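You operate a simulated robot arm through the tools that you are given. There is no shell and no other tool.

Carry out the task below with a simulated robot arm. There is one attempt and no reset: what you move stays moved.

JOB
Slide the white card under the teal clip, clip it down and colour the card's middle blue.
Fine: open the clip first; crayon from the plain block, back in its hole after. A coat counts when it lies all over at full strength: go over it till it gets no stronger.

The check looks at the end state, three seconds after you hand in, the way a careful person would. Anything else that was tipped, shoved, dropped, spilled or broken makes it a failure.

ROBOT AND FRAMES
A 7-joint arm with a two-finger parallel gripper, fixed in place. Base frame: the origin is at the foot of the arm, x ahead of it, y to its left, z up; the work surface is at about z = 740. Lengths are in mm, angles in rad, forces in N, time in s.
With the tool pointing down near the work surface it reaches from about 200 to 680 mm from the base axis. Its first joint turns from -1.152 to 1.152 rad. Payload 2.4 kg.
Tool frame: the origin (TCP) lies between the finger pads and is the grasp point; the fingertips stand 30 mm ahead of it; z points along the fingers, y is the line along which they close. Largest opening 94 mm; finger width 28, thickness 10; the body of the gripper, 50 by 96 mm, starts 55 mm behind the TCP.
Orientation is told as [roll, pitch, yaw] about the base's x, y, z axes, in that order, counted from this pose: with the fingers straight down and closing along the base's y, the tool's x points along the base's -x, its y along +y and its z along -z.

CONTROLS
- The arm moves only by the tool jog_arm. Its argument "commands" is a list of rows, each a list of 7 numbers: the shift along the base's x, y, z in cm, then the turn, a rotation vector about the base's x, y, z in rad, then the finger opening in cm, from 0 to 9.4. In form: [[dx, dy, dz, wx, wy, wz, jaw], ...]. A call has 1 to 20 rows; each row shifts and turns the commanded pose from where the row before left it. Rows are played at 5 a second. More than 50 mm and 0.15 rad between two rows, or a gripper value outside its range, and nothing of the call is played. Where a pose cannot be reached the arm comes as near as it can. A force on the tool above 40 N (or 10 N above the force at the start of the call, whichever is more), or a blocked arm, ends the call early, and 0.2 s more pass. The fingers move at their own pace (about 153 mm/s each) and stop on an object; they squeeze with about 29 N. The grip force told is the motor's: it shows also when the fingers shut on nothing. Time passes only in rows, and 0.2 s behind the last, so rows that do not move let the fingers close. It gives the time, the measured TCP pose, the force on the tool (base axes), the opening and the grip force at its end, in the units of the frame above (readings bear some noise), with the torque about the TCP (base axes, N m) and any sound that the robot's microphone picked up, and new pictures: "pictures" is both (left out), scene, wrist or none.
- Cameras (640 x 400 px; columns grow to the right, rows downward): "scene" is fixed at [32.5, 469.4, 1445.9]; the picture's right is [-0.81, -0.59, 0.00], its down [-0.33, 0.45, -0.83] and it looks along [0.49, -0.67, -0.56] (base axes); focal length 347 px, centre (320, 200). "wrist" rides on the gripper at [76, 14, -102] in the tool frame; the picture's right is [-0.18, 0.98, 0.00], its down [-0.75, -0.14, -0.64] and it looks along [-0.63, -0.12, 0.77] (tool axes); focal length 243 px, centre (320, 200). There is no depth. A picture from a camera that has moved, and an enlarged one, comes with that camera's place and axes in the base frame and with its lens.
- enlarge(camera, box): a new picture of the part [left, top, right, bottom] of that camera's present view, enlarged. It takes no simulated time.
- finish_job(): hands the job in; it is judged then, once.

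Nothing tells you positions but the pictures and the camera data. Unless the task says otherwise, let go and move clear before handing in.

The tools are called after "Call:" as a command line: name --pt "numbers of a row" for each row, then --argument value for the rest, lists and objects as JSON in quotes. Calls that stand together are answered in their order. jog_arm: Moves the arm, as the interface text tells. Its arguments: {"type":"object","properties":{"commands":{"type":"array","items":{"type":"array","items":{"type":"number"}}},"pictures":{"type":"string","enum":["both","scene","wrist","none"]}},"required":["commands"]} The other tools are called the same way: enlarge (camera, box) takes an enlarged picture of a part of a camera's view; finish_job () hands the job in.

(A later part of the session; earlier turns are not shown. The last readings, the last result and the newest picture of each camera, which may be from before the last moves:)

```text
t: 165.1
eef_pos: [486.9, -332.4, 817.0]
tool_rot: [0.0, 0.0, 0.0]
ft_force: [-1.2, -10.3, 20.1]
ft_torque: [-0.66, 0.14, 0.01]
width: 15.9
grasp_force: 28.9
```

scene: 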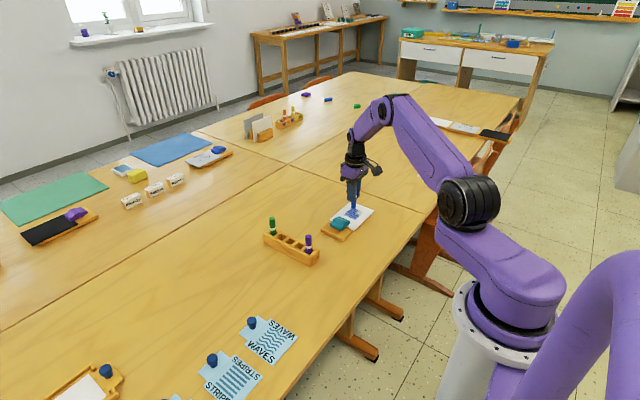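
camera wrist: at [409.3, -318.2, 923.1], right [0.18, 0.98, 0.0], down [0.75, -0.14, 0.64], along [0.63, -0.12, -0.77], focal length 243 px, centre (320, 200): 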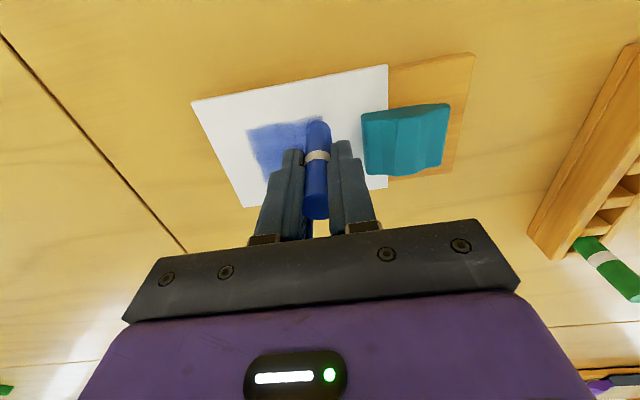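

Call:
jog_arm --pt "0 0 0.8 0 0 0 0" --pt "-0.2 -2.5 0 0 0 0 0" --pt "-0.3 -2.5 0 0 0 0 0" --pt "0 0 -0.6 0 0 0 0" --pt "0 0 -0.2 0 0 0 0" --pt "0 0.5 0 0 0 0 0" --pt "0 0.5 0 0 0 0 0" --pt "0 0.5 0 0 0 0 0" --pt "0 0.5 0 0 0 0 0" --pt "0 0.5 0 0 0 0 0" --pt "0 0.5 0 0 0 0 0" --pt "0 0.5 0 0 0 0 0" --pt "0 0.5 0 0 0 0 0" --pt "0 0.5 0 0 0 0 0" --pt "0 0.5 0 0 0 0 0" --pictures "none"

Call:
jog_arm --pt "0 0 0.8 0 0 0 0" --pt "-0.2 -2.5 0 0 0 0 0" --pt "-0.3 -2.5 0 0 0 0 0" --pt "0 0 -0.6 0 0 0 0" --pt "0 0 -0.22 0 0 0 0" --pt "0 0.5 0 0 0 0 0" --pt "0 0.5 0 0 0 0 0" --pt "0 0.5 0 0 0 0 0" --pt "0 0.5 0 0 0 0 0" --pt "0 0.5 0 0 0 0 0" --pt "0 0.5 0 0 0 0 0" --pt "0 0.5 0 0 0 0 0" --pt "0 0.5 0 0 0 0 0" --pt "0 0.5 0 0 0 0 0" --pt "0 0.5 0 0 0 0 0" --pictures "none"

Call:
jog_arm --pt "0 0 2 0 0 0 0" --pt "3 0 3 0 0 0 0" --pt "3 0 3 0 0 0 0" --pt "0 0 0 0 0 0 0"

Call:
enlarge --camera "wrist" --box '[180, 0, 440, 180]'

Call:
enlarge --camera "scene" --box '[320, 190, 380, 235]'

```text
t: 168.3
eef_pos: [482.2, -333.6, 817.8]
tool_rot: [-0.001, -0.001, 0.001]
ft_force: [-2.1, -10.1, 20.6]
ft_torque: [-0.61, 0.16, 0.0]
width: 15.8
grasp_force: 29.3
```

```text
t: 171.5
eef_pos: [477.0, -333.4, 818.2]
tool_rot: [0.0, -0.001, 0.0]
ft_force: [-0.7, -12.2, 23.3]
ft_torque: [-0.66, 0.13, 0.02]
width: 15.9
grasp_force: 29.2
```

```text
t: 172.5
eef_pos: [536.5, -330.5, 895.1]
tool_rot: [0.002, -0.002, 0.001]
ft_force: [0.1, 0.1, 0.2]
ft_torque: [0.02, -0.01, -0.01]
width: 15.8
grasp_force: 28.9
camera wrist: at [460.4, -316.2, 997.1], right [0.18, 0.98, 0.0], down [0.75, -0.14, 0.64], along [0.63, -0.12, -0.77], focal length 243 px, centre (320, 200)
```

scene: 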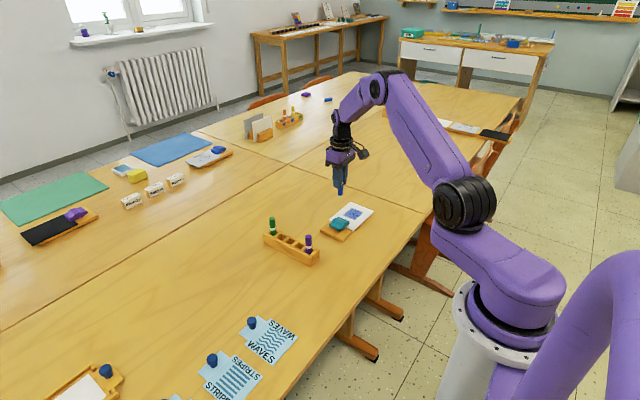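
wrist: 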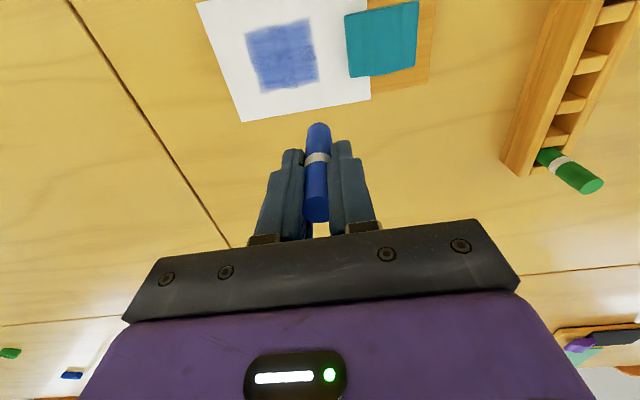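

```text
2.22 times, centred on (310, 90) of wrist
camera zoom: at [460.4, -316.2, 997.1], right [0.18, 0.98, 0.0], down [0.75, -0.14, 0.64], along [0.63, -0.12, -0.77], focal length 539 px, centre (342, 444)
```

zoom: 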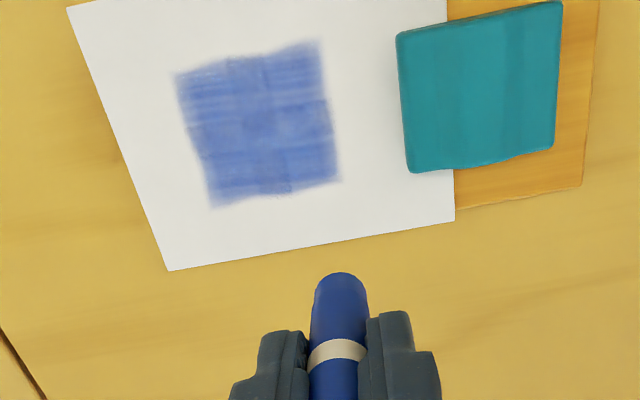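

```text
8.89 times, centred on (350, 212) of scene
camera zoom: at [32.5, 469.4, 1445.9], right [-0.81, -0.59, 0.0], down [-0.33, 0.45, -0.83], along [0.49, -0.67, -0.56], focal length 3083 px, centre (53, 89)
```

zoom: 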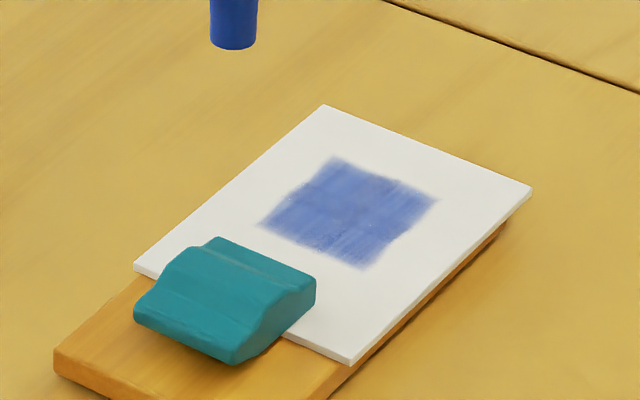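

The area is fairly even but still streaky, and the board crept ~2 mm under the 20 N strokes, so I'll use ~7 N from now on. I start another pass from the high-x side, with contact check first.

Call:
jog_arm --pt "-1.05 -2.6 -3.5 0 0 0 0" --pt "-1.05 -2.6 -3.5 0 0 0 0" --pt "0 0 -0.7 0 0 0 0" --pt "0 0 -0.2 0 0 0 0" --pt "0 0 0 0 0 0 0" --pictures "none"

Call:
jog_arm --pt "0 0.5 0 0 0 0 0" --pt "0 0.5 0 0 0 0 0" --pt "0 0.5 0 0 0 0 0" --pt "0 0.5 0 0 0 0 0" --pictures "none"

```text
t: 173.7
eef_pos: [515.7, -382.2, 819.6]
tool_rot: [0.001, -0.001, 0.001]
ft_force: [-0.5, -0.8, 0.0]
ft_torque: [-0.01, 0.03, 0.01]
width: 15.7
grasp_force: 29.8
```

```text
t: 174.7
eef_pos: [515.4, -366.6, 819.5]
tool_rot: [0.001, 0.0, 0.0]
ft_force: [0.5, -3.0, 5.0]
ft_torque: [-0.19, 0.03, 0.02]
width: 15.8
grasp_force: 28.5
```

Call:
jog_arm --pt "0 0.5 -0.01 0 0 0 0" --pt "0 0.5 0 0 0 0 0" --pt "0 0.5 0 0 0 0 0" --pt "0 0.5 0 0 0 0 0" --pt "0 0.5 0 0 0 0 0" --pt "0 0.5 0 0 0 0 0" --pt "0 0.5 0 0 0 0 0" --pictures "none"

Call:
jog_arm --pt "0 0 0.8 0 0 0 0" --pt "-0.2 -2.75 0 0 0 0 0" --pt "-0.2 -2.75 0 0 0 0 0" --pt "0 0 -0.6 0 0 0 0" --pt "0 0 -0.2 0 0 0 0" --pt "0 0.5 0 0 0 0 0" --pt "0 0.5 0 0 0 0 0" --pt "0 0.5 0 0 0 0 0" --pt "0 0.5 0 0 0 0 0" --pt "0 0.5 0 0 0 0 0" --pt "0 0.5 0 0 0 0 0" --pt "0 0.5 0 0 0 0 0" --pt "0 0.5 0 0 0 0 0" --pt "0 0.5 0 0 0 0 0" --pt "0 0.5 0 0 0 0 0" --pt "0 0.5 0 0 0 0 0" --pictures "wrist"

Call:
enlarge --camera "wrist" --box '[180, 20, 440, 200]'

Call:
enlarge --camera "scene" --box '[320, 190, 380, 235]'

```text
t: 176.3
eef_pos: [516.1, -329.1, 818.5]
tool_rot: [-0.001, -0.003, 0.001]
ft_force: [-0.2, -5.6, 13.2]
ft_torque: [-0.41, 0.03, 0.03]
width: 16.0
grasp_force: 29.1
```

```text
t: 179.7
eef_pos: [510.7, -329.4, 818.7]
tool_rot: [0.001, -0.001, 0.002]
ft_force: [-0.1, -1.2, 2.6]
ft_torque: [-0.12, -0.02, 0.02]
width: 15.7
grasp_force: 28.6
camera wrist: at [434.9, -316.0, 920.4], right [0.18, 0.98, 0.0], down [0.75, -0.14, 0.64], along [0.63, -0.12, -0.77], focal length 243 px, centre (320, 200)
```

wrist: 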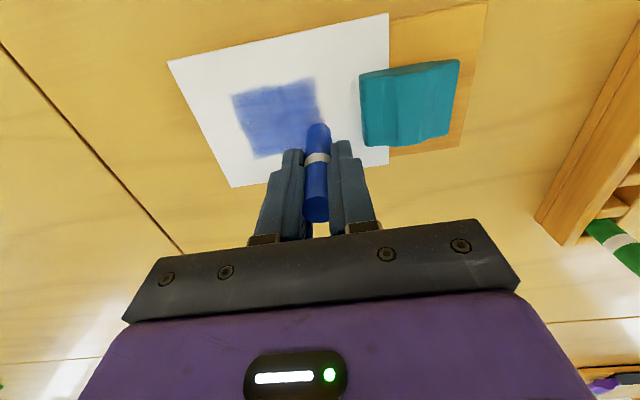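

```text
2.22 times, centred on (310, 110) of wrist
camera zoom: at [434.9, -316.0, 920.4], right [0.18, 0.98, 0.0], down [0.75, -0.14, 0.64], along [0.63, -0.12, -0.77], focal length 539 px, centre (342, 400)
```

zoom: 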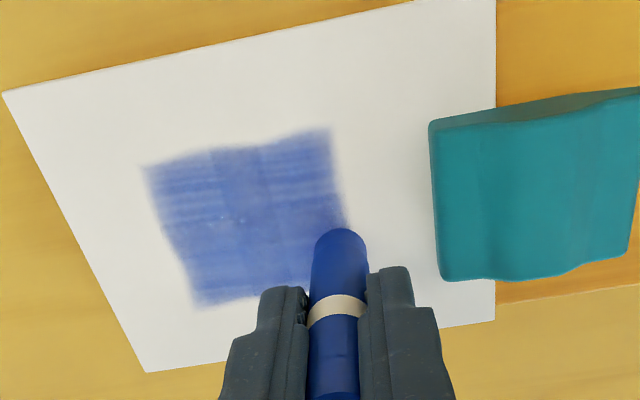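

```text
8.89 times, centred on (350, 212) of scene
camera zoom: at [32.5, 469.4, 1445.9], right [-0.81, -0.59, 0.0], down [-0.33, 0.45, -0.83], along [0.49, -0.67, -0.56], focal length 3083 px, centre (53, 89)
```

zoom: 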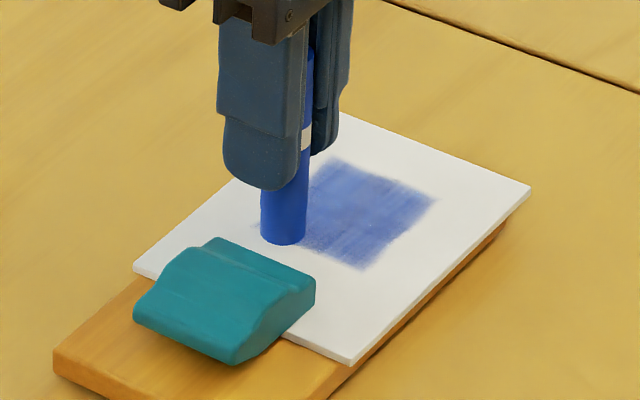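

Lighter strokes keep the card and board still. I continue, lowering slightly each line.

Call:
jog_arm --pt "0 0 0.8 0 0 0 0" --pt "-0.2 -2.75 0 0 0 0 0" --pt "-0.2 -2.75 0 0 0 0 0" --pt "0 0 -0.6 0 0 0 0" --pt "0 0 -0.225 0 0 0 0" --pt "0 0.5 0 0 0 0 0" --pt "0 0.5 0 0 0 0 0" --pt "0 0.5 0 0 0 0 0" --pt "0 0.5 0 0 0 0 0" --pt "0 0.5 0 0 0 0 0" --pt "0 0.5 0 0 0 0 0" --pt "0 0.5 0 0 0 0 0" --pt "0 0.5 0 0 0 0 0" --pt "0 0.5 0 0 0 0 0" --pt "0 0.5 0 0 0 0 0" --pt "0 0.5 0 0 0 0 0" --pictures "none"

Call:
jog_arm --pt "0 0 0.8 0 0 0 0" --pt "-0.2 -2.75 0 0 0 0 0" --pt "-0.2 -2.75 0 0 0 0 0" --pt "0 0 -0.6 0 0 0 0" --pt "0 0 -0.21 0 0 0 0" --pt "0 0.5 0 0 0 0 0" --pt "0 0.5 0 0 0 0 0" --pt "0 0.5 0 0 0 0 0" --pt "0 0.5 0 0 0 0 0" --pt "0 0.5 0 0 0 0 0" --pt "0 0.5 0 0 0 0 0" --pt "0 0.5 0 0 0 0 0" --pt "0 0.5 0 0 0 0 0" --pt "0 0.5 0 0 0 0 0" --pt "0 0.5 0 0 0 0 0" --pt "0 0.5 0 0 0 0 0" --pictures "none"

Call:
jog_arm --pt "0 0 0.8 0 0 0 0" --pt "-0.2 -2.75 0 0 0 0 0" --pt "-0.2 -2.75 0 0 0 0 0" --pt "0 0 -0.6 0 0 0 0" --pt "0 0 -0.21 0 0 0 0" --pt "0 0.5 0 0 0 0 0" --pt "0 0.5 0 0 0 0 0" --pt "0 0.5 0 0 0 0 0" --pt "0 0.5 0 0 0 0 0" --pt "0 0.5 0 0 0 0 0" --pt "0 0.5 0 0 0 0 0" --pt "0 0.5 0 0 0 0 0" --pt "0 0.5 0 0 0 0 0" --pt "0 0.5 0 0 0 0 0" --pt "0 0.5 0 0 0 0 0" --pt "0 0.5 0 0 0 0 0" --pictures "none"

```text
t: 183.1
eef_pos: [505.6, -328.6, 818.9]
tool_rot: [0.001, 0.0, 0.003]
ft_force: [0.1, -4.5, 9.0]
ft_torque: [-0.29, 0.04, 0.01]
width: 15.5
grasp_force: 28.5
```

```text
t: 186.5
eef_pos: [504.8, -329.4, 819.5]
tool_rot: [-0.003, -0.002, -0.001]
ft_force: [0.2, -7.0, 14.0]
ft_torque: [-0.45, 0.03, 0.04]
width: 15.6
grasp_force: 28.8
```

```text
t: 189.9
eef_pos: [499.9, -330.1, 818.4]
tool_rot: [-0.002, -0.003, 0.001]
ft_force: [0.6, -11.1, 22.3]
ft_torque: [-0.65, 0.05, 0.03]
width: 15.6
grasp_force: 29.5
```

Call:
jog_arm --pt "0 0 0.8 0 0 0 0" --pt "-0.2 -2.75 0 0 0 0 0" --pt "-0.2 -2.75 0 0 0 0 0" --pt "0 0 -0.6 0 0 0 0" --pt "0 0 -0.18 0 0 0 0" --pt "0 0.5 0 0 0 0 0" --pt "0 0.5 0 0 0 0 0" --pt "0 0.5 0 0 0 0 0" --pt "0 0.5 0 0 0 0 0" --pt "0 0.5 0 0 0 0 0" --pt "0 0.5 0 0 0 0 0" --pt "0 0.5 0 0 0 0 0" --pt "0 0.5 0 0 0 0 0" --pt "0 0.5 0 0 0 0 0" --pt "0 0.5 0 0 0 0 0" --pt "0 0.5 0 0 0 0 0" --pictures "none"

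Call:
jog_arm --pt "0 0 0.8 0 0 0 0" --pt "-0.2 -2.75 0 0 0 0 0" --pt "-0.2 -2.75 0 0 0 0 0" --pt "0 0 -0.6 0 0 0 0" --pt "0 0 -0.2 0 0 0 0" --pt "0 0.5 0 0 0 0 0" --pt "0 0.5 0 0 0 0 0" --pt "0 0.5 0 0 0 0 0" --pt "0 0.5 0 0 0 0 0" --pt "0 0.5 0 0 0 0 0" --pt "0 0.5 0 0 0 0 0" --pt "0 0.5 0 0 0 0 0" --pt "0 0.5 0 0 0 0 0" --pt "0 0.5 0 0 0 0 0" --pt "0 0.5 0 0 0 0 0" --pt "0 0.5 0 0 0 0 0" --pictures "none"

Call:
jog_arm --pt "0 0 0.8 0 0 0 0" --pt "-0.2 -2.75 0 0 0 0 0" --pt "-0.2 -2.75 0 0 0 0 0" --pt "0 0 -0.6 0 0 0 0" --pt "0 0 -0.21 0 0 0 0" --pt "0 0.5 0 0 0 0 0" --pt "0 0.5 0 0 0 0 0" --pt "0 0.5 0 0 0 0 0" --pt "0 0.5 0 0 0 0 0" --pt "0 0.5 0 0 0 0 0" --pt "0 0.5 0 0 0 0 0" --pt "0 0.5 0 0 0 0 0" --pt "0 0.5 0 0 0 0 0" --pt "0 0.5 0 0 0 0 0" --pt "0 0.5 0 0 0 0 0" --pt "0 0.5 0 0 0 0 0" --pictures "none"

Call:
enlarge --camera "scene" --box '[320, 190, 380, 235]'

Call:
enlarge --camera "wrist" --box '[180, 20, 440, 200]'

```text
t: 193.3
eef_pos: [494.6, -330.6, 816.8]
tool_rot: [0.001, -0.001, 0.0]
ft_force: [-1.9, -10.1, 18.0]
ft_torque: [-0.63, 0.11, 0.03]
width: 15.8
grasp_force: 29.0
```

```text
t: 196.7
eef_pos: [490.8, -328.9, 818.3]
tool_rot: [0.0, -0.002, 0.0]
ft_force: [-1.3, -4.5, 7.8]
ft_torque: [-0.25, 0.03, 0.04]
width: 15.8
grasp_force: 29.1
```

```text
t: 200.1
eef_pos: [485.8, -328.9, 818.2]
tool_rot: [0.001, 0.0, 0.0]
ft_force: [0.3, -6.6, 12.8]
ft_torque: [-0.4, 0.0, 0.02]
width: 15.8
grasp_force: 28.5
```

```text
8.89 times, centred on (350, 212) of scene
camera zoom: at [32.3, 469.4, 1445.9], right [-0.81, -0.59, 0.0], down [-0.33, 0.45, -0.83], along [0.49, -0.67, -0.56], focal length 3083 px, centre (53, 89)
```

zoom: 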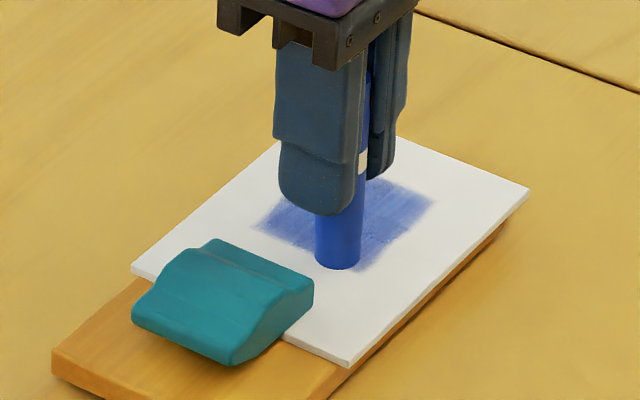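

```text
2.22 times, centred on (310, 110) of wrist
camera zoom: at [410.3, -315.3, 919.9], right [0.18, 0.98, 0.0], down [0.75, -0.14, 0.64], along [0.63, -0.12, -0.77], focal length 539 px, centre (342, 400)
```

zoom: 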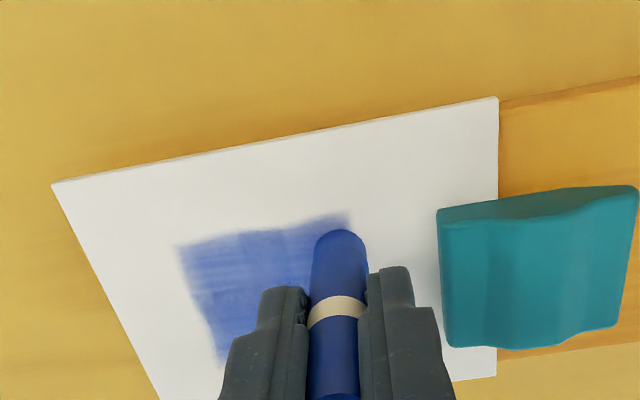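

Nearly through this pass; a few more lines at low x, then I lift to the same viewpoint as before to compare the strength.

Call:
jog_arm --pt "0 0 0.8 0 0 0 0" --pt "-0.2 -2.75 0 0 0 0 0" --pt "-0.2 -2.75 0 0 0 0 0" --pt "0 0 -0.6 0 0 0 0" --pt "0 0 -0.2 0 0 0 0" --pt "0 0.5 0 0 0 0 0" --pt "0 0.5 0 0 0 0 0" --pt "0 0.5 0 0 0 0 0" --pt "0 0.5 0 0 0 0 0" --pt "0 0.5 0 0 0 0 0" --pt "0 0.5 0 0 0 0 0" --pt "0 0.5 0 0 0 0 0" --pt "0 0.5 0 0 0 0 0" --pt "0 0.5 0 0 0 0 0" --pt "0 0.5 0 0 0 0 0" --pt "0 0.5 0 0 0 0 0" --pictures "none"

Call:
jog_arm --pt "0 0 0.8 0 0 0 0" --pt "-0.2 -2.75 0 0 0 0 0" --pt "-0.2 -2.75 0 0 0 0 0" --pt "0 0 -0.6 0 0 0 0" --pt "0 0 -0.21 0 0 0 0" --pt "0 0.5 0 0 0 0 0" --pt "0 0.5 0 0 0 0 0" --pt "0 0.5 0 0 0 0 0" --pt "0 0.5 0 0 0 0 0" --pt "0 0.5 0 0 0 0 0" --pt "0 0.5 0 0 0 0 0" --pt "0 0.5 0 0 0 0 0" --pt "0 0.5 0 0 0 0 0" --pt "0 0.5 0 0 0 0 0" --pt "0 0.5 0 0 0 0 0" --pt "0 0.5 0 0 0 0 0" --pictures "none"

Call:
jog_arm --pt "0 0 2 0 0 0 0" --pt "3 0 3 0 0 0 0" --pt "3 0 3 0 0 0 0" --pt "0 0 0 0 0 0 0" --pictures "none"

Call:
enlarge --camera "wrist" --box '[180, 0, 440, 180]'

Call:
enlarge --camera "scene" --box '[320, 190, 380, 235]'

```text
t: 203.5
eef_pos: [483.2, -331.2, 819.1]
tool_rot: [0.001, 0.0, 0.001]
ft_force: [-1.5, -8.4, 17.1]
ft_torque: [-0.54, 0.14, 0.02]
width: 15.7
grasp_force: 29.1
```

```text
t: 206.9
eef_pos: [480.6, -329.0, 818.4]
tool_rot: [0.002, -0.002, 0.002]
ft_force: [0.1, -9.7, 19.2]
ft_torque: [-0.54, 0.0, 0.03]
width: 15.8
grasp_force: 29.4
```

```text
t: 207.9
eef_pos: [537.2, -328.5, 898.9]
tool_rot: [0.002, 0.0, 0.001]
ft_force: [0.4, 0.5, -0.9]
ft_torque: [0.01, -0.03, -0.05]
width: 15.6
grasp_force: 28.8
```

```text
2.22 times, centred on (310, 90) of wrist
camera zoom: at [462.0, -314.6, 1001.3], right [0.18, 0.98, 0.0], down [0.75, -0.14, 0.64], along [0.63, -0.12, -0.77], focal length 539 px, centre (342, 444)
```

zoom: 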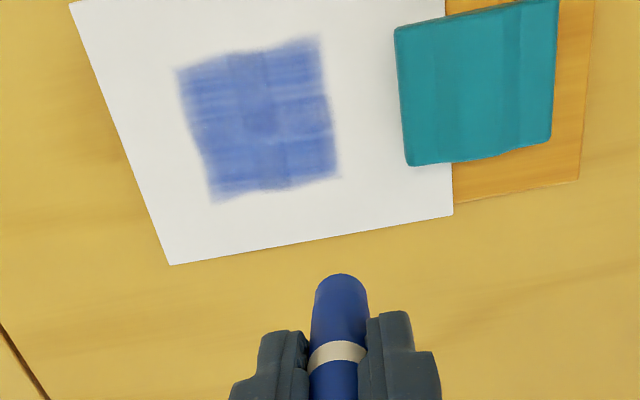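

```text
8.89 times, centred on (350, 212) of scene
camera zoom: at [32.5, 469.4, 1445.9], right [-0.81, -0.59, 0.0], down [-0.33, 0.45, -0.83], along [0.49, -0.67, -0.56], focal length 3083 px, centre (53, 89)
```

zoom: 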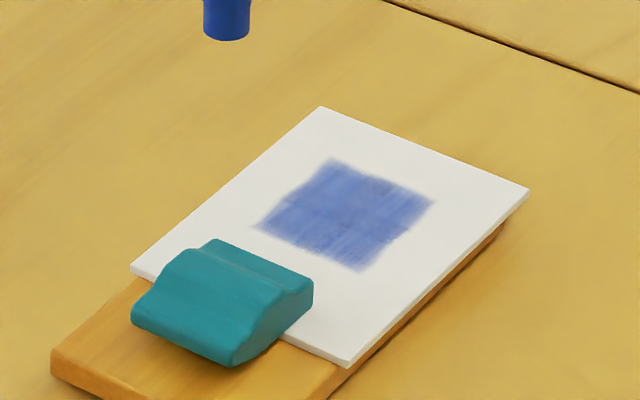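

I enlarge the painted patch further to judge evenness.

Call:
enlarge --camera "wrist" --box '[245, 5, 325, 90]'

Call:
enlarge --camera "scene" --box '[340, 203, 366, 222]'

```text
4.71 times, centred on (285, 48) of wrist
camera zoom: at [462.0, -314.6, 1001.3], right [0.18, 0.98, 0.0], down [0.75, -0.14, 0.64], along [0.63, -0.12, -0.77], focal length 1142 px, centre (485, 918)
```

zoom: 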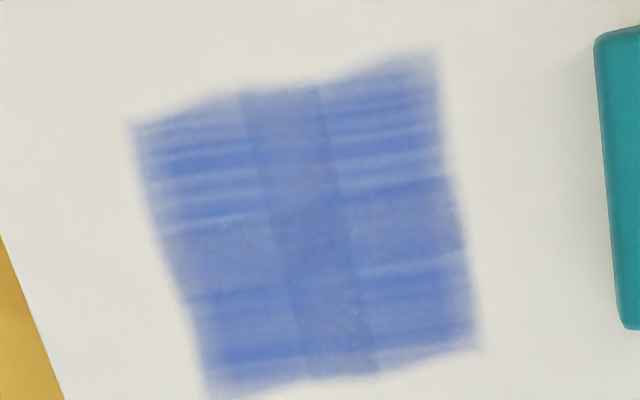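

```text
16.00 times, centred on (353, 212) of scene
camera zoom: at [32.5, 469.4, 1445.9], right [-0.81, -0.59, 0.0], down [-0.33, 0.45, -0.83], along [0.49, -0.67, -0.56], focal length 5549 px, centre (-208, 0)
```

zoom: 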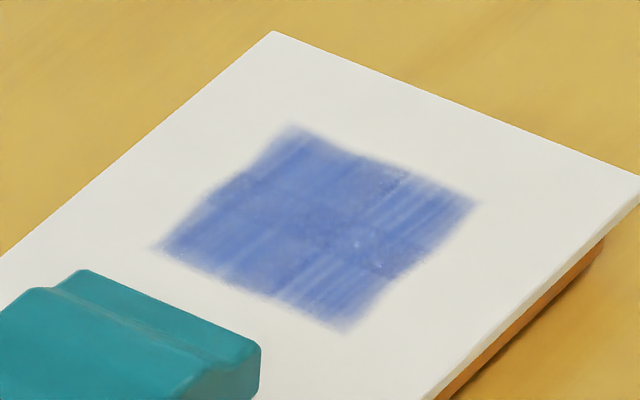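

The patch looks like overlapping patches of grainy crayon, now all at a similar level. I make one more full pass and compare from the same viewpoint to see if it gets any stronger.

Call:
jog_arm --pt "-1.3 -2.75 -3.5 0 0 0 0" --pt "-1.3 -2.75 -3.5 0 0 0 0" --pt "0 0 -0.7 0 0 0 0" --pt "0 0 -0.28 0 0 0 0" --pt "0 0.5 0 0 0 0 0" --pt "0 0.5 0 0 0 0 0" --pt "0 0.5 0 0 0 0 0" --pt "0 0.5 0 0 0 0 0" --pt "0 0.5 0 0 0 0 0" --pt "0 0.5 0 0 0 0 0" --pt "0 0.5 0 0 0 0 0" --pt "0 0.5 0 0 0 0 0" --pt "0 0.5 0 0 0 0 0" --pt "0 0.5 0 0 0 0 0" --pt "0 0.5 0 0 0 0 0" --pictures "none"

Call:
jog_arm --pt "0 0 0.8 0 0 0 0" --pt "-0.25 -2.75 0 0 0 0 0" --pt "-0.25 -2.75 0 0 0 0 0" --pt "0 0 -0.6 0 0 0 0" --pt "0 0 -0.2 0 0 0 0" --pt "0 0.5 0 0 0 0 0" --pt "0 0.5 0 0 0 0 0" --pt "0 0.5 0 0 0 0 0" --pt "0 0.5 0 0 0 0 0" --pt "0 0.5 0 0 0 0 0" --pt "0 0.5 0 0 0 0 0" --pt "0 0.5 0 0 0 0 0" --pt "0 0.5 0 0 0 0 0" --pt "0 0.5 0 0 0 0 0" --pt "0 0.5 0 0 0 0 0" --pt "0 0.5 0 0 0 0 0" --pictures "none"

Call:
jog_arm --pt "0 0 0.8 0 0 0 0" --pt "-0.25 -2.75 0 0 0 0 0" --pt "-0.25 -2.75 0 0 0 0 0" --pt "0 0 -0.6 0 0 0 0" --pt "0 0 -0.2 0 0 0 0" --pt "0 0.5 0 0 0 0 0" --pt "0 0.5 0 0 0 0 0" --pt "0 0.5 0 0 0 0 0" --pt "0 0.5 0 0 0 0 0" --pt "0 0.5 0 0 0 0 0" --pt "0 0.5 0 0 0 0 0" --pt "0 0.5 0 0 0 0 0" --pt "0 0.5 0 0 0 0 0" --pt "0 0.5 0 0 0 0 0" --pt "0 0.5 0 0 0 0 0" --pt "0 0.5 0 0 0 0 0" --pictures "none"

```text
t: 211.1
eef_pos: [513.1, -329.6, 818.1]
tool_rot: [-0.001, -0.003, 0.0]
ft_force: [0.7, -3.2, 7.8]
ft_torque: [-0.21, -0.02, -0.02]
width: 16.0
grasp_force: 29.2
```

```text
t: 214.5
eef_pos: [506.8, -327.4, 818.3]
tool_rot: [0.0, -0.001, 0.0]
ft_force: [2.0, -8.2, 16.9]
ft_torque: [-0.48, -0.02, 0.03]
width: 15.9
grasp_force: 28.8
```

```text
t: 217.9
eef_pos: [503.4, -329.8, 817.3]
tool_rot: [0.001, -0.002, 0.0]
ft_force: [-0.1, -8.3, 15.0]
ft_torque: [-0.43, 0.04, 0.01]
width: 15.6
grasp_force: 28.5
```

Call:
jog_arm --pt "0 0 0.8 0 0 0 0" --pt "-0.25 -2.75 0 0 0 0 0" --pt "-0.25 -2.75 0 0 0 0 0" --pt "0 0 -0.6 0 0 0 0" --pt "0 0 -0.195 0 0 0 0" --pt "0 0.5 0 0 0 0 0" --pt "0 0.5 0 0 0 0 0" --pt "0 0.5 0 0 0 0 0" --pt "0 0.5 0 0 0 0 0" --pt "0 0.5 0 0 0 0 0" --pt "0 0.5 0 0 0 0 0" --pt "0 0.5 0 0 0 0 0" --pt "0 0.5 0 0 0 0 0" --pt "0 0.5 0 0 0 0 0" --pt "0 0.5 0 0 0 0 0" --pt "0 0.5 0 0 0 0 0" --pictures "none"

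Call:
jog_arm --pt "0 0 0.8 0 0 0 0" --pt "-0.25 -2.75 0 0 0 0 0" --pt "-0.25 -2.75 0 0 0 0 0" --pt "0 0 -0.6 0 0 0 0" --pt "0 0 -0.2 0 0 0 0" --pt "0 0.5 0 0 0 0 0" --pt "0 0.5 0 0 0 0 0" --pt "0 0.5 0 0 0 0 0" --pt "0 0.5 0 0 0 0 0" --pt "0 0.5 0 0 0 0 0" --pt "0 0.5 0 0 0 0 0" --pt "0 0.5 0 0 0 0 0" --pt "0 0.5 0 0 0 0 0" --pt "0 0.5 0 0 0 0 0" --pt "0 0.5 0 0 0 0 0" --pt "0 0.5 0 0 0 0 0" --pictures "none"

Call:
jog_arm --pt "0 0 0.8 0 0 0 0" --pt "-0.25 -2.75 0 0 0 0 0" --pt "-0.25 -2.75 0 0 0 0 0" --pt "0 0 -0.6 0 0 0 0" --pt "0 0 -0.205 0 0 0 0" --pt "0 0.5 0 0 0 0 0" --pt "0 0.5 0 0 0 0 0" --pt "0 0.5 0 0 0 0 0" --pt "0 0.5 0 0 0 0 0" --pt "0 0.5 0 0 0 0 0" --pt "0 0.5 0 0 0 0 0" --pt "0 0.5 0 0 0 0 0" --pt "0 0.5 0 0 0 0 0" --pt "0 0.5 0 0 0 0 0" --pt "0 0.5 0 0 0 0 0" --pt "0 0.5 0 0 0 0 0" --pictures "none"

Call:
jog_arm --pt "0 0 0.8 0 0 0 0" --pt "-0.25 -2.75 0 0 0 0 0" --pt "-0.25 -2.75 0 0 0 0 0" --pt "0 0 -0.6 0 0 0 0" --pt "0 0 -0.205 0 0 0 0" --pt "0 0.5 0 0 0 0 0" --pt "0 0.5 0 0 0 0 0" --pt "0 0.5 0 0 0 0 0" --pt "0 0.5 0 0 0 0 0" --pt "0 0.5 0 0 0 0 0" --pt "0 0.5 0 0 0 0 0" --pt "0 0.5 0 0 0 0 0" --pt "0 0.5 0 0 0 0 0" --pt "0 0.5 0 0 0 0 0" --pt "0 0.5 0 0 0 0 0" --pt "0 0.5 0 0 0 0 0" --pictures "none"

Call:
jog_arm --pt "0 0 2 0 0 0 0" --pt "2.75 0 3 0 0 0 0" --pt "2.75 0 3 0 0 0 0" --pt "0 0 0 0 0 0 0" --pictures "none"

Call:
enlarge --camera "wrist" --box '[180, 0, 440, 180]'

Call:
enlarge --camera "wrist" --box '[245, 5, 325, 90]'

Call:
enlarge --camera "scene" --box '[320, 190, 380, 235]'

Call:
enlarge --camera "scene" --box '[340, 203, 366, 222]'

```text
t: 221.3
eef_pos: [497.0, -329.2, 818.4]
tool_rot: [0.002, -0.001, 0.0]
ft_force: [0.8, -4.3, 9.0]
ft_torque: [-0.23, -0.02, 0.02]
width: 15.5
grasp_force: 28.7
```

```text
t: 224.7
eef_pos: [494.4, -331.0, 818.3]
tool_rot: [-0.001, -0.002, 0.001]
ft_force: [-0.1, -5.4, 8.0]
ft_torque: [-0.28, 0.0, -0.01]
width: 16.0
grasp_force: 28.9
```

```text
t: 228.1
eef_pos: [488.0, -329.6, 817.5]
tool_rot: [-0.001, -0.004, 0.001]
ft_force: [-1.6, -10.8, 21.2]
ft_torque: [-0.67, 0.12, 0.02]
width: 15.5
grasp_force: 29.1
```

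```text
t: 231.5
eef_pos: [482.7, -330.6, 818.5]
tool_rot: [-0.001, -0.003, -0.002]
ft_force: [-0.9, -8.0, 16.3]
ft_torque: [-0.49, 0.02, -0.03]
width: 16.1
grasp_force: 28.7
```

```text
t: 232.5
eef_pos: [539.1, -331.1, 898.6]
tool_rot: [0.001, 0.0, 0.0]
ft_force: [0.3, -0.6, -0.2]
ft_torque: [-0.01, 0.0, -0.01]
width: 15.7
grasp_force: 28.9
```

```text
2.22 times, centred on (310, 90) of wrist
camera zoom: at [463.0, -317.0, 999.3], right [0.18, 0.98, 0.0], down [0.75, -0.14, 0.64], along [0.63, -0.12, -0.77], focal length 539 px, centre (342, 444)
```

zoom: 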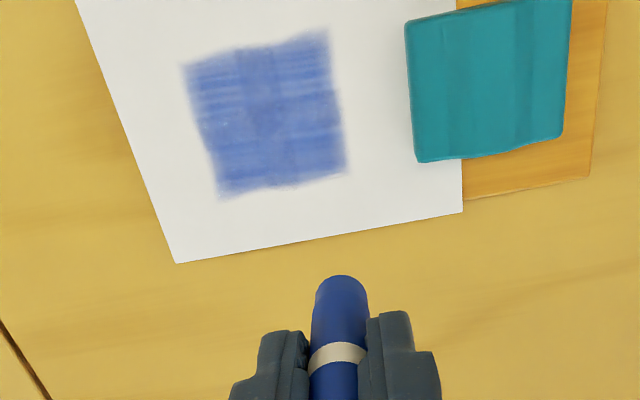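

```text
4.71 times, centred on (285, 48) of wrist
camera zoom: at [463.0, -317.0, 999.3], right [0.18, 0.98, 0.0], down [0.75, -0.14, 0.64], along [0.63, -0.12, -0.77], focal length 1142 px, centre (485, 918)
```

zoom: 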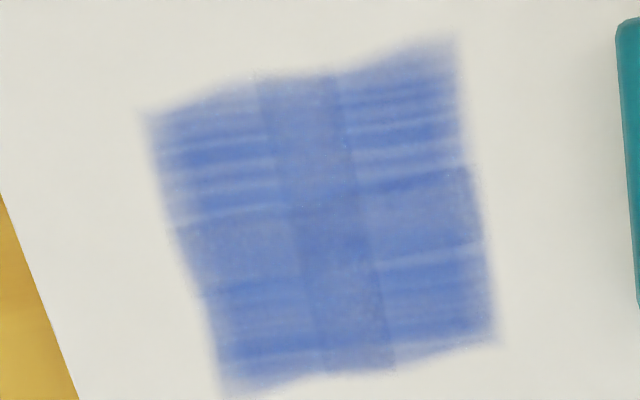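

```text
8.89 times, centred on (350, 212) of scene
camera zoom: at [32.5, 469.4, 1445.9], right [-0.81, -0.59, 0.0], down [-0.33, 0.45, -0.83], along [0.49, -0.67, -0.56], focal length 3083 px, centre (53, 89)
```

zoom: 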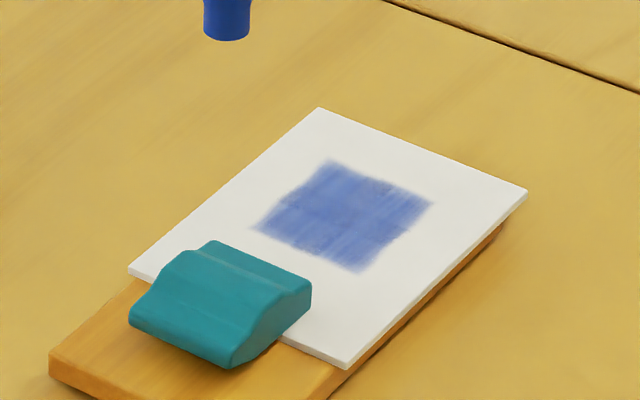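

```text
16.00 times, centred on (353, 212) of scene
camera zoom: at [32.5, 469.4, 1445.9], right [-0.81, -0.59, 0.0], down [-0.33, 0.45, -0.83], along [0.49, -0.67, -0.56], focal length 5549 px, centre (-208, 0)
```

zoom: 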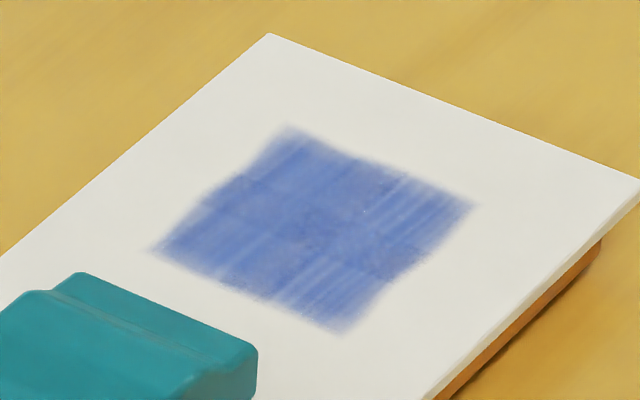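

The patch looks identical to the previous pass, all four overlapping patches at the same level, so the coat is at full strength; card and clip are still in place. I now return the crayon to its hole.

Call:
jog_arm --pt "0 0 2 0 0 0 0" --pt "0.389 3.6795 0 0 0 0 0" --pt "0.389 3.6795 0 0 0 0 0" --pt "0.389 3.6795 0 0 0 0 0" --pt "0.389 3.6795 0 0 0 0 0" --pt "0.389 3.6795 0 0 0 0 0" --pt "0.389 3.6795 0 0 0 0 0" --pt "0 0 0 0 0 0 0" --pt "0 0 -4 0 0 0 0" --pt "0 0 -2.7 0 0 0 0" --pt "0 0 0 0 0 0 0"

Call:
enlarge --camera "scene" --box '[255, 200, 325, 270]'

Call:
enlarge --camera "wrist" --box '[250, 60, 400, 220]'

```text
t: 234.9
eef_pos: [559.5, -109.7, 850.1]
tool_rot: [0.003, -0.001, 0.002]
ft_force: [0.2, 0.5, 0.5]
ft_torque: [0.0, 0.02, 0.0]
width: 15.6
grasp_force: 29.0
camera wrist: at [484.0, -96.0, 951.5], right [0.18, 0.98, 0.0], down [0.75, -0.14, 0.64], along [0.63, -0.12, -0.77], focal length 243 px, centre (320, 200)
```

scene: 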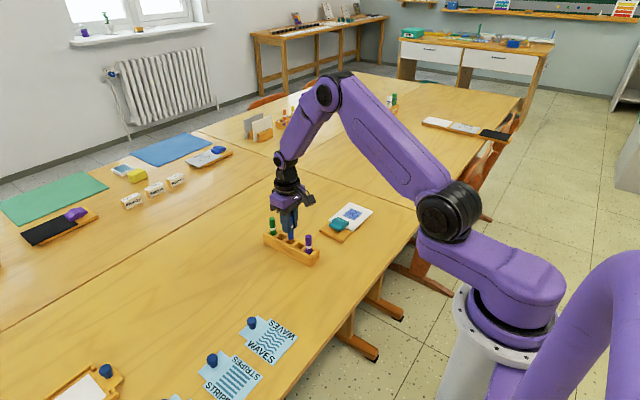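
wrist: 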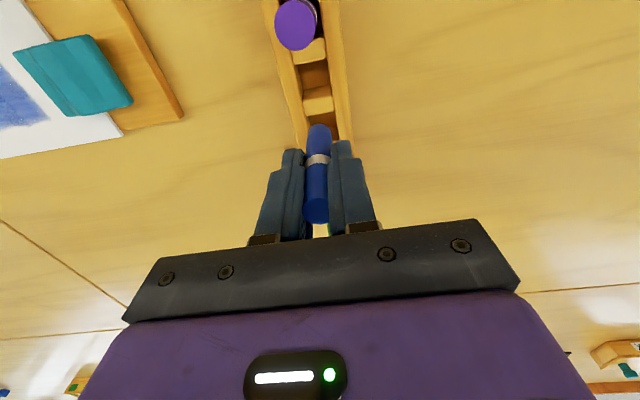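

```text
5.71 times, centred on (290, 235) of scene
camera zoom: at [32.5, 469.4, 1445.9], right [-0.81, -0.59, 0.0], down [-0.33, 0.45, -0.83], along [0.49, -0.67, -0.56], focal length 1982 px, centre (491, 0)
```

zoom: 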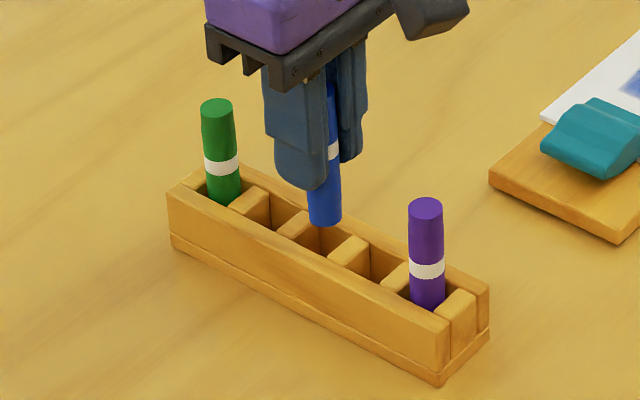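

```text
2.50 times, centred on (325, 140) of wrist
camera zoom: at [484.0, -96.0, 951.5], right [0.18, 0.98, 0.0], down [0.75, -0.14, 0.64], along [0.63, -0.12, -0.77], focal length 606 px, centre (308, 350)
```

zoom: 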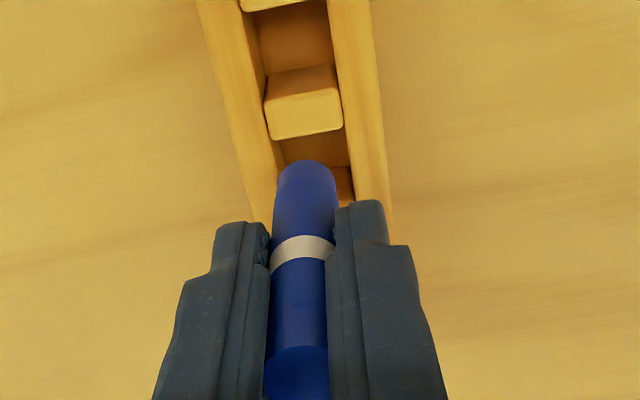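

Aligned over the hole. I lower in steps.

Call:
jog_arm --pt "0 0 -0.8 0 0 0 0" --pt "0 0 -0.8 0 0 0 0" --pt "0 0 -0.8 0 0 0 0" --pt "0 0 -0.8 0 0 0 0" --pt "0 0 -0.5 0 0 0 0" --pt "0 0 0 0 0 0 0" --pictures "none"

Call:
jog_arm --pt "0 0 -0.2 0 0 0 0" --pt "0 0 -0.1 0 0 0 0" --pt "0 0 -0.1 0 0 0 0" --pt "0 0 0 0 0 0 0" --pictures "scene"

Call:
enlarge --camera "scene" --box '[255, 200, 325, 270]'

```text
t: 236.3
eef_pos: [560.9, -108.3, 814.3]
tool_rot: [0.003, -0.001, 0.0]
ft_force: [0.0, 0.1, 0.2]
ft_torque: [-0.01, 0.0, -0.01]
width: 15.3
grasp_force: 29.2
```

```text
t: 237.3
eef_pos: [561.5, -108.6, 810.0]
tool_rot: [0.002, 0.001, 0.0]
ft_force: [0.7, -0.2, -0.6]
ft_torque: [0.03, 0.04, -0.03]
width: 15.9
grasp_force: 28.5
```

scene: 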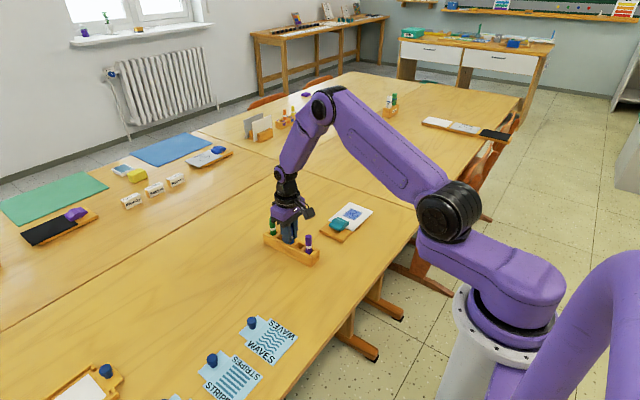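

```text
5.71 times, centred on (290, 235) of scene
camera zoom: at [32.5, 469.4, 1445.9], right [-0.81, -0.59, 0.0], down [-0.33, 0.45, -0.83], along [0.49, -0.67, -0.56], focal length 1982 px, centre (491, 0)
```

zoom: 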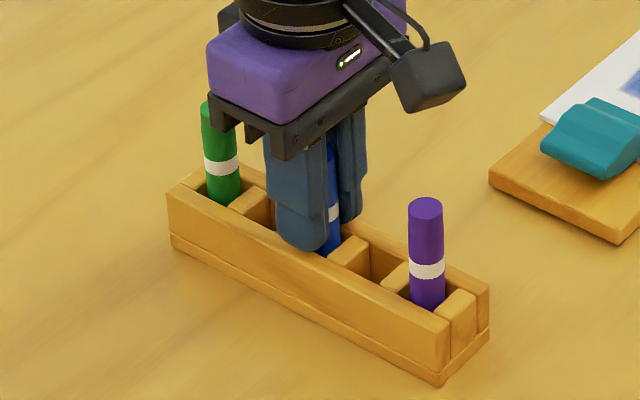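

In the hole, about 2 mm above the bottom. I go 1.5 mm lower, release, and rise.

Call:
jog_arm --pt "0 0 -0.1 0 0 0 0" --pt "0 0 -0.05 0 0 0 0" --pt "0 0 0 0 0 0 3" --pt "0 0 0 0 0 0 5" --pt "0 0 3 0 0 0 5" --pt "0 0 4 0 0 0 5" --pt "0 0 3 0 0 0 5" --pt "0 0 0 0 0 0 5"

Call:
enlarge --camera "scene" --box '[255, 200, 325, 270]'

Call:
enlarge --camera "wrist" --box '[200, 60, 440, 210]'

Call:
enlarge --camera "scene" --box '[310, 180, 410, 242]'

Call:
enlarge --camera "wrist" --box '[0, 0, 200, 130]'

```text
t: 239.1
eef_pos: [563.6, -107.8, 910.7]
tool_rot: [0.001, 0.0, 0.0]
ft_force: [0.3, 0.1, 0.0]
ft_torque: [0.0, 0.0, 0.01]
width: 50.1
grasp_force: 0.1
camera wrist: at [486.2, -93.9, 1012.8], right [0.18, 0.98, 0.0], down [0.75, -0.14, 0.64], along [0.63, -0.12, -0.77], focal length 243 px, centre (320, 200)
```

scene: 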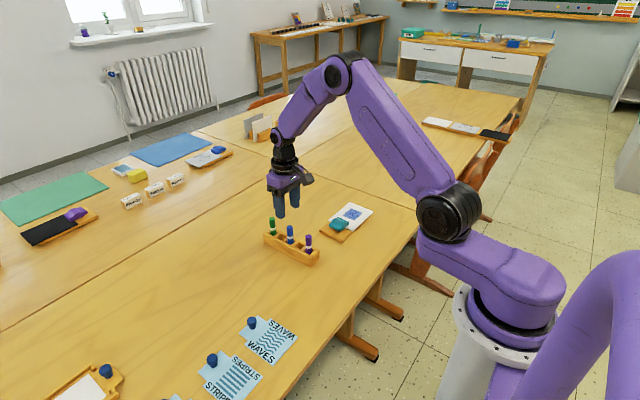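
wrist: 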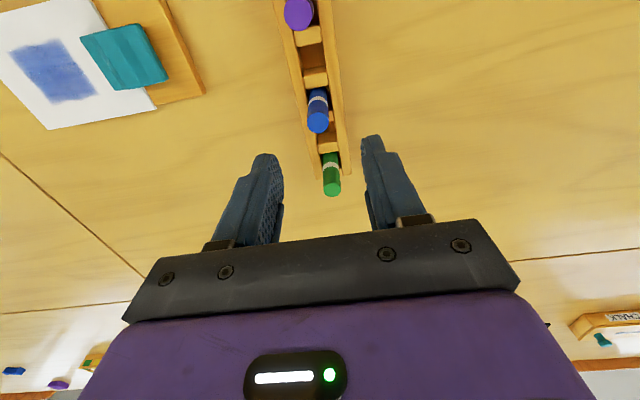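

```text
5.71 times, centred on (290, 235) of scene
camera zoom: at [32.5, 469.4, 1445.9], right [-0.81, -0.59, 0.0], down [-0.33, 0.45, -0.83], along [0.49, -0.67, -0.56], focal length 1982 px, centre (491, 0)
```

zoom: 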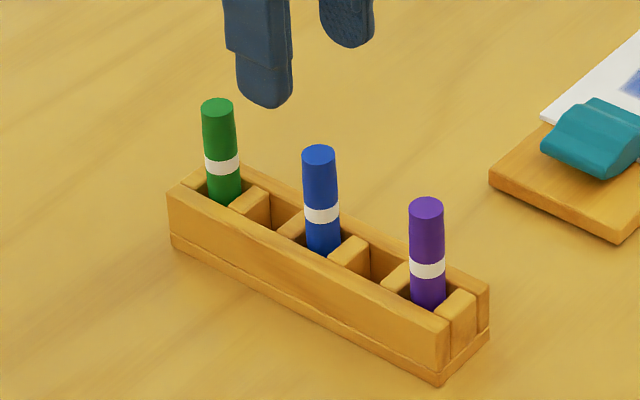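

```text
2.67 times, centred on (320, 135) of wrist
camera zoom: at [486.2, -93.9, 1012.8], right [0.18, 0.98, 0.0], down [0.75, -0.14, 0.64], along [0.63, -0.12, -0.77], focal length 647 px, centre (320, 373)
```

zoom: 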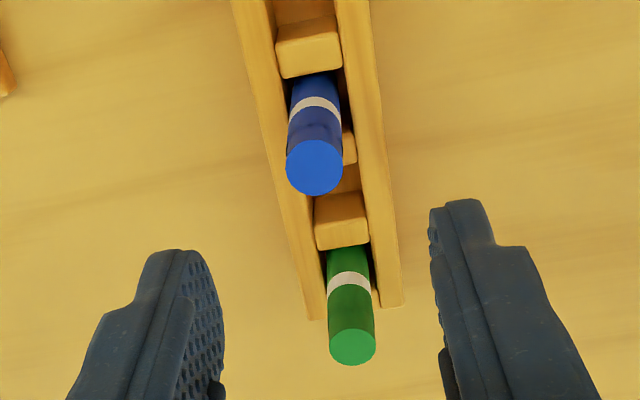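

```text
6.40 times, centred on (360, 211) of scene
camera zoom: at [32.5, 469.4, 1445.9], right [-0.81, -0.59, 0.0], down [-0.33, 0.45, -0.83], along [0.49, -0.67, -0.56], focal length 2220 px, centre (64, 130)
```

zoom: 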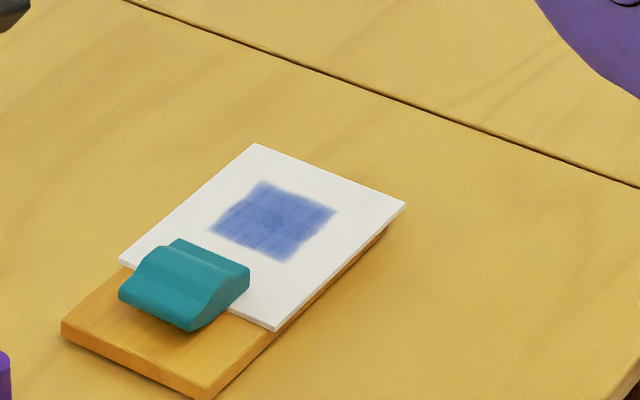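

```text
3.08 times, centred on (100, 65) of wrist
camera zoom: at [486.2, -93.9, 1012.8], right [0.18, 0.98, 0.0], down [0.75, -0.14, 0.64], along [0.63, -0.12, -0.77], focal length 746 px, centre (997, 615)
```

zoom: 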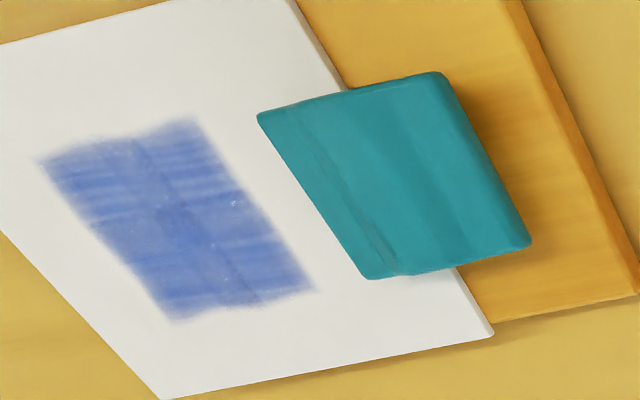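

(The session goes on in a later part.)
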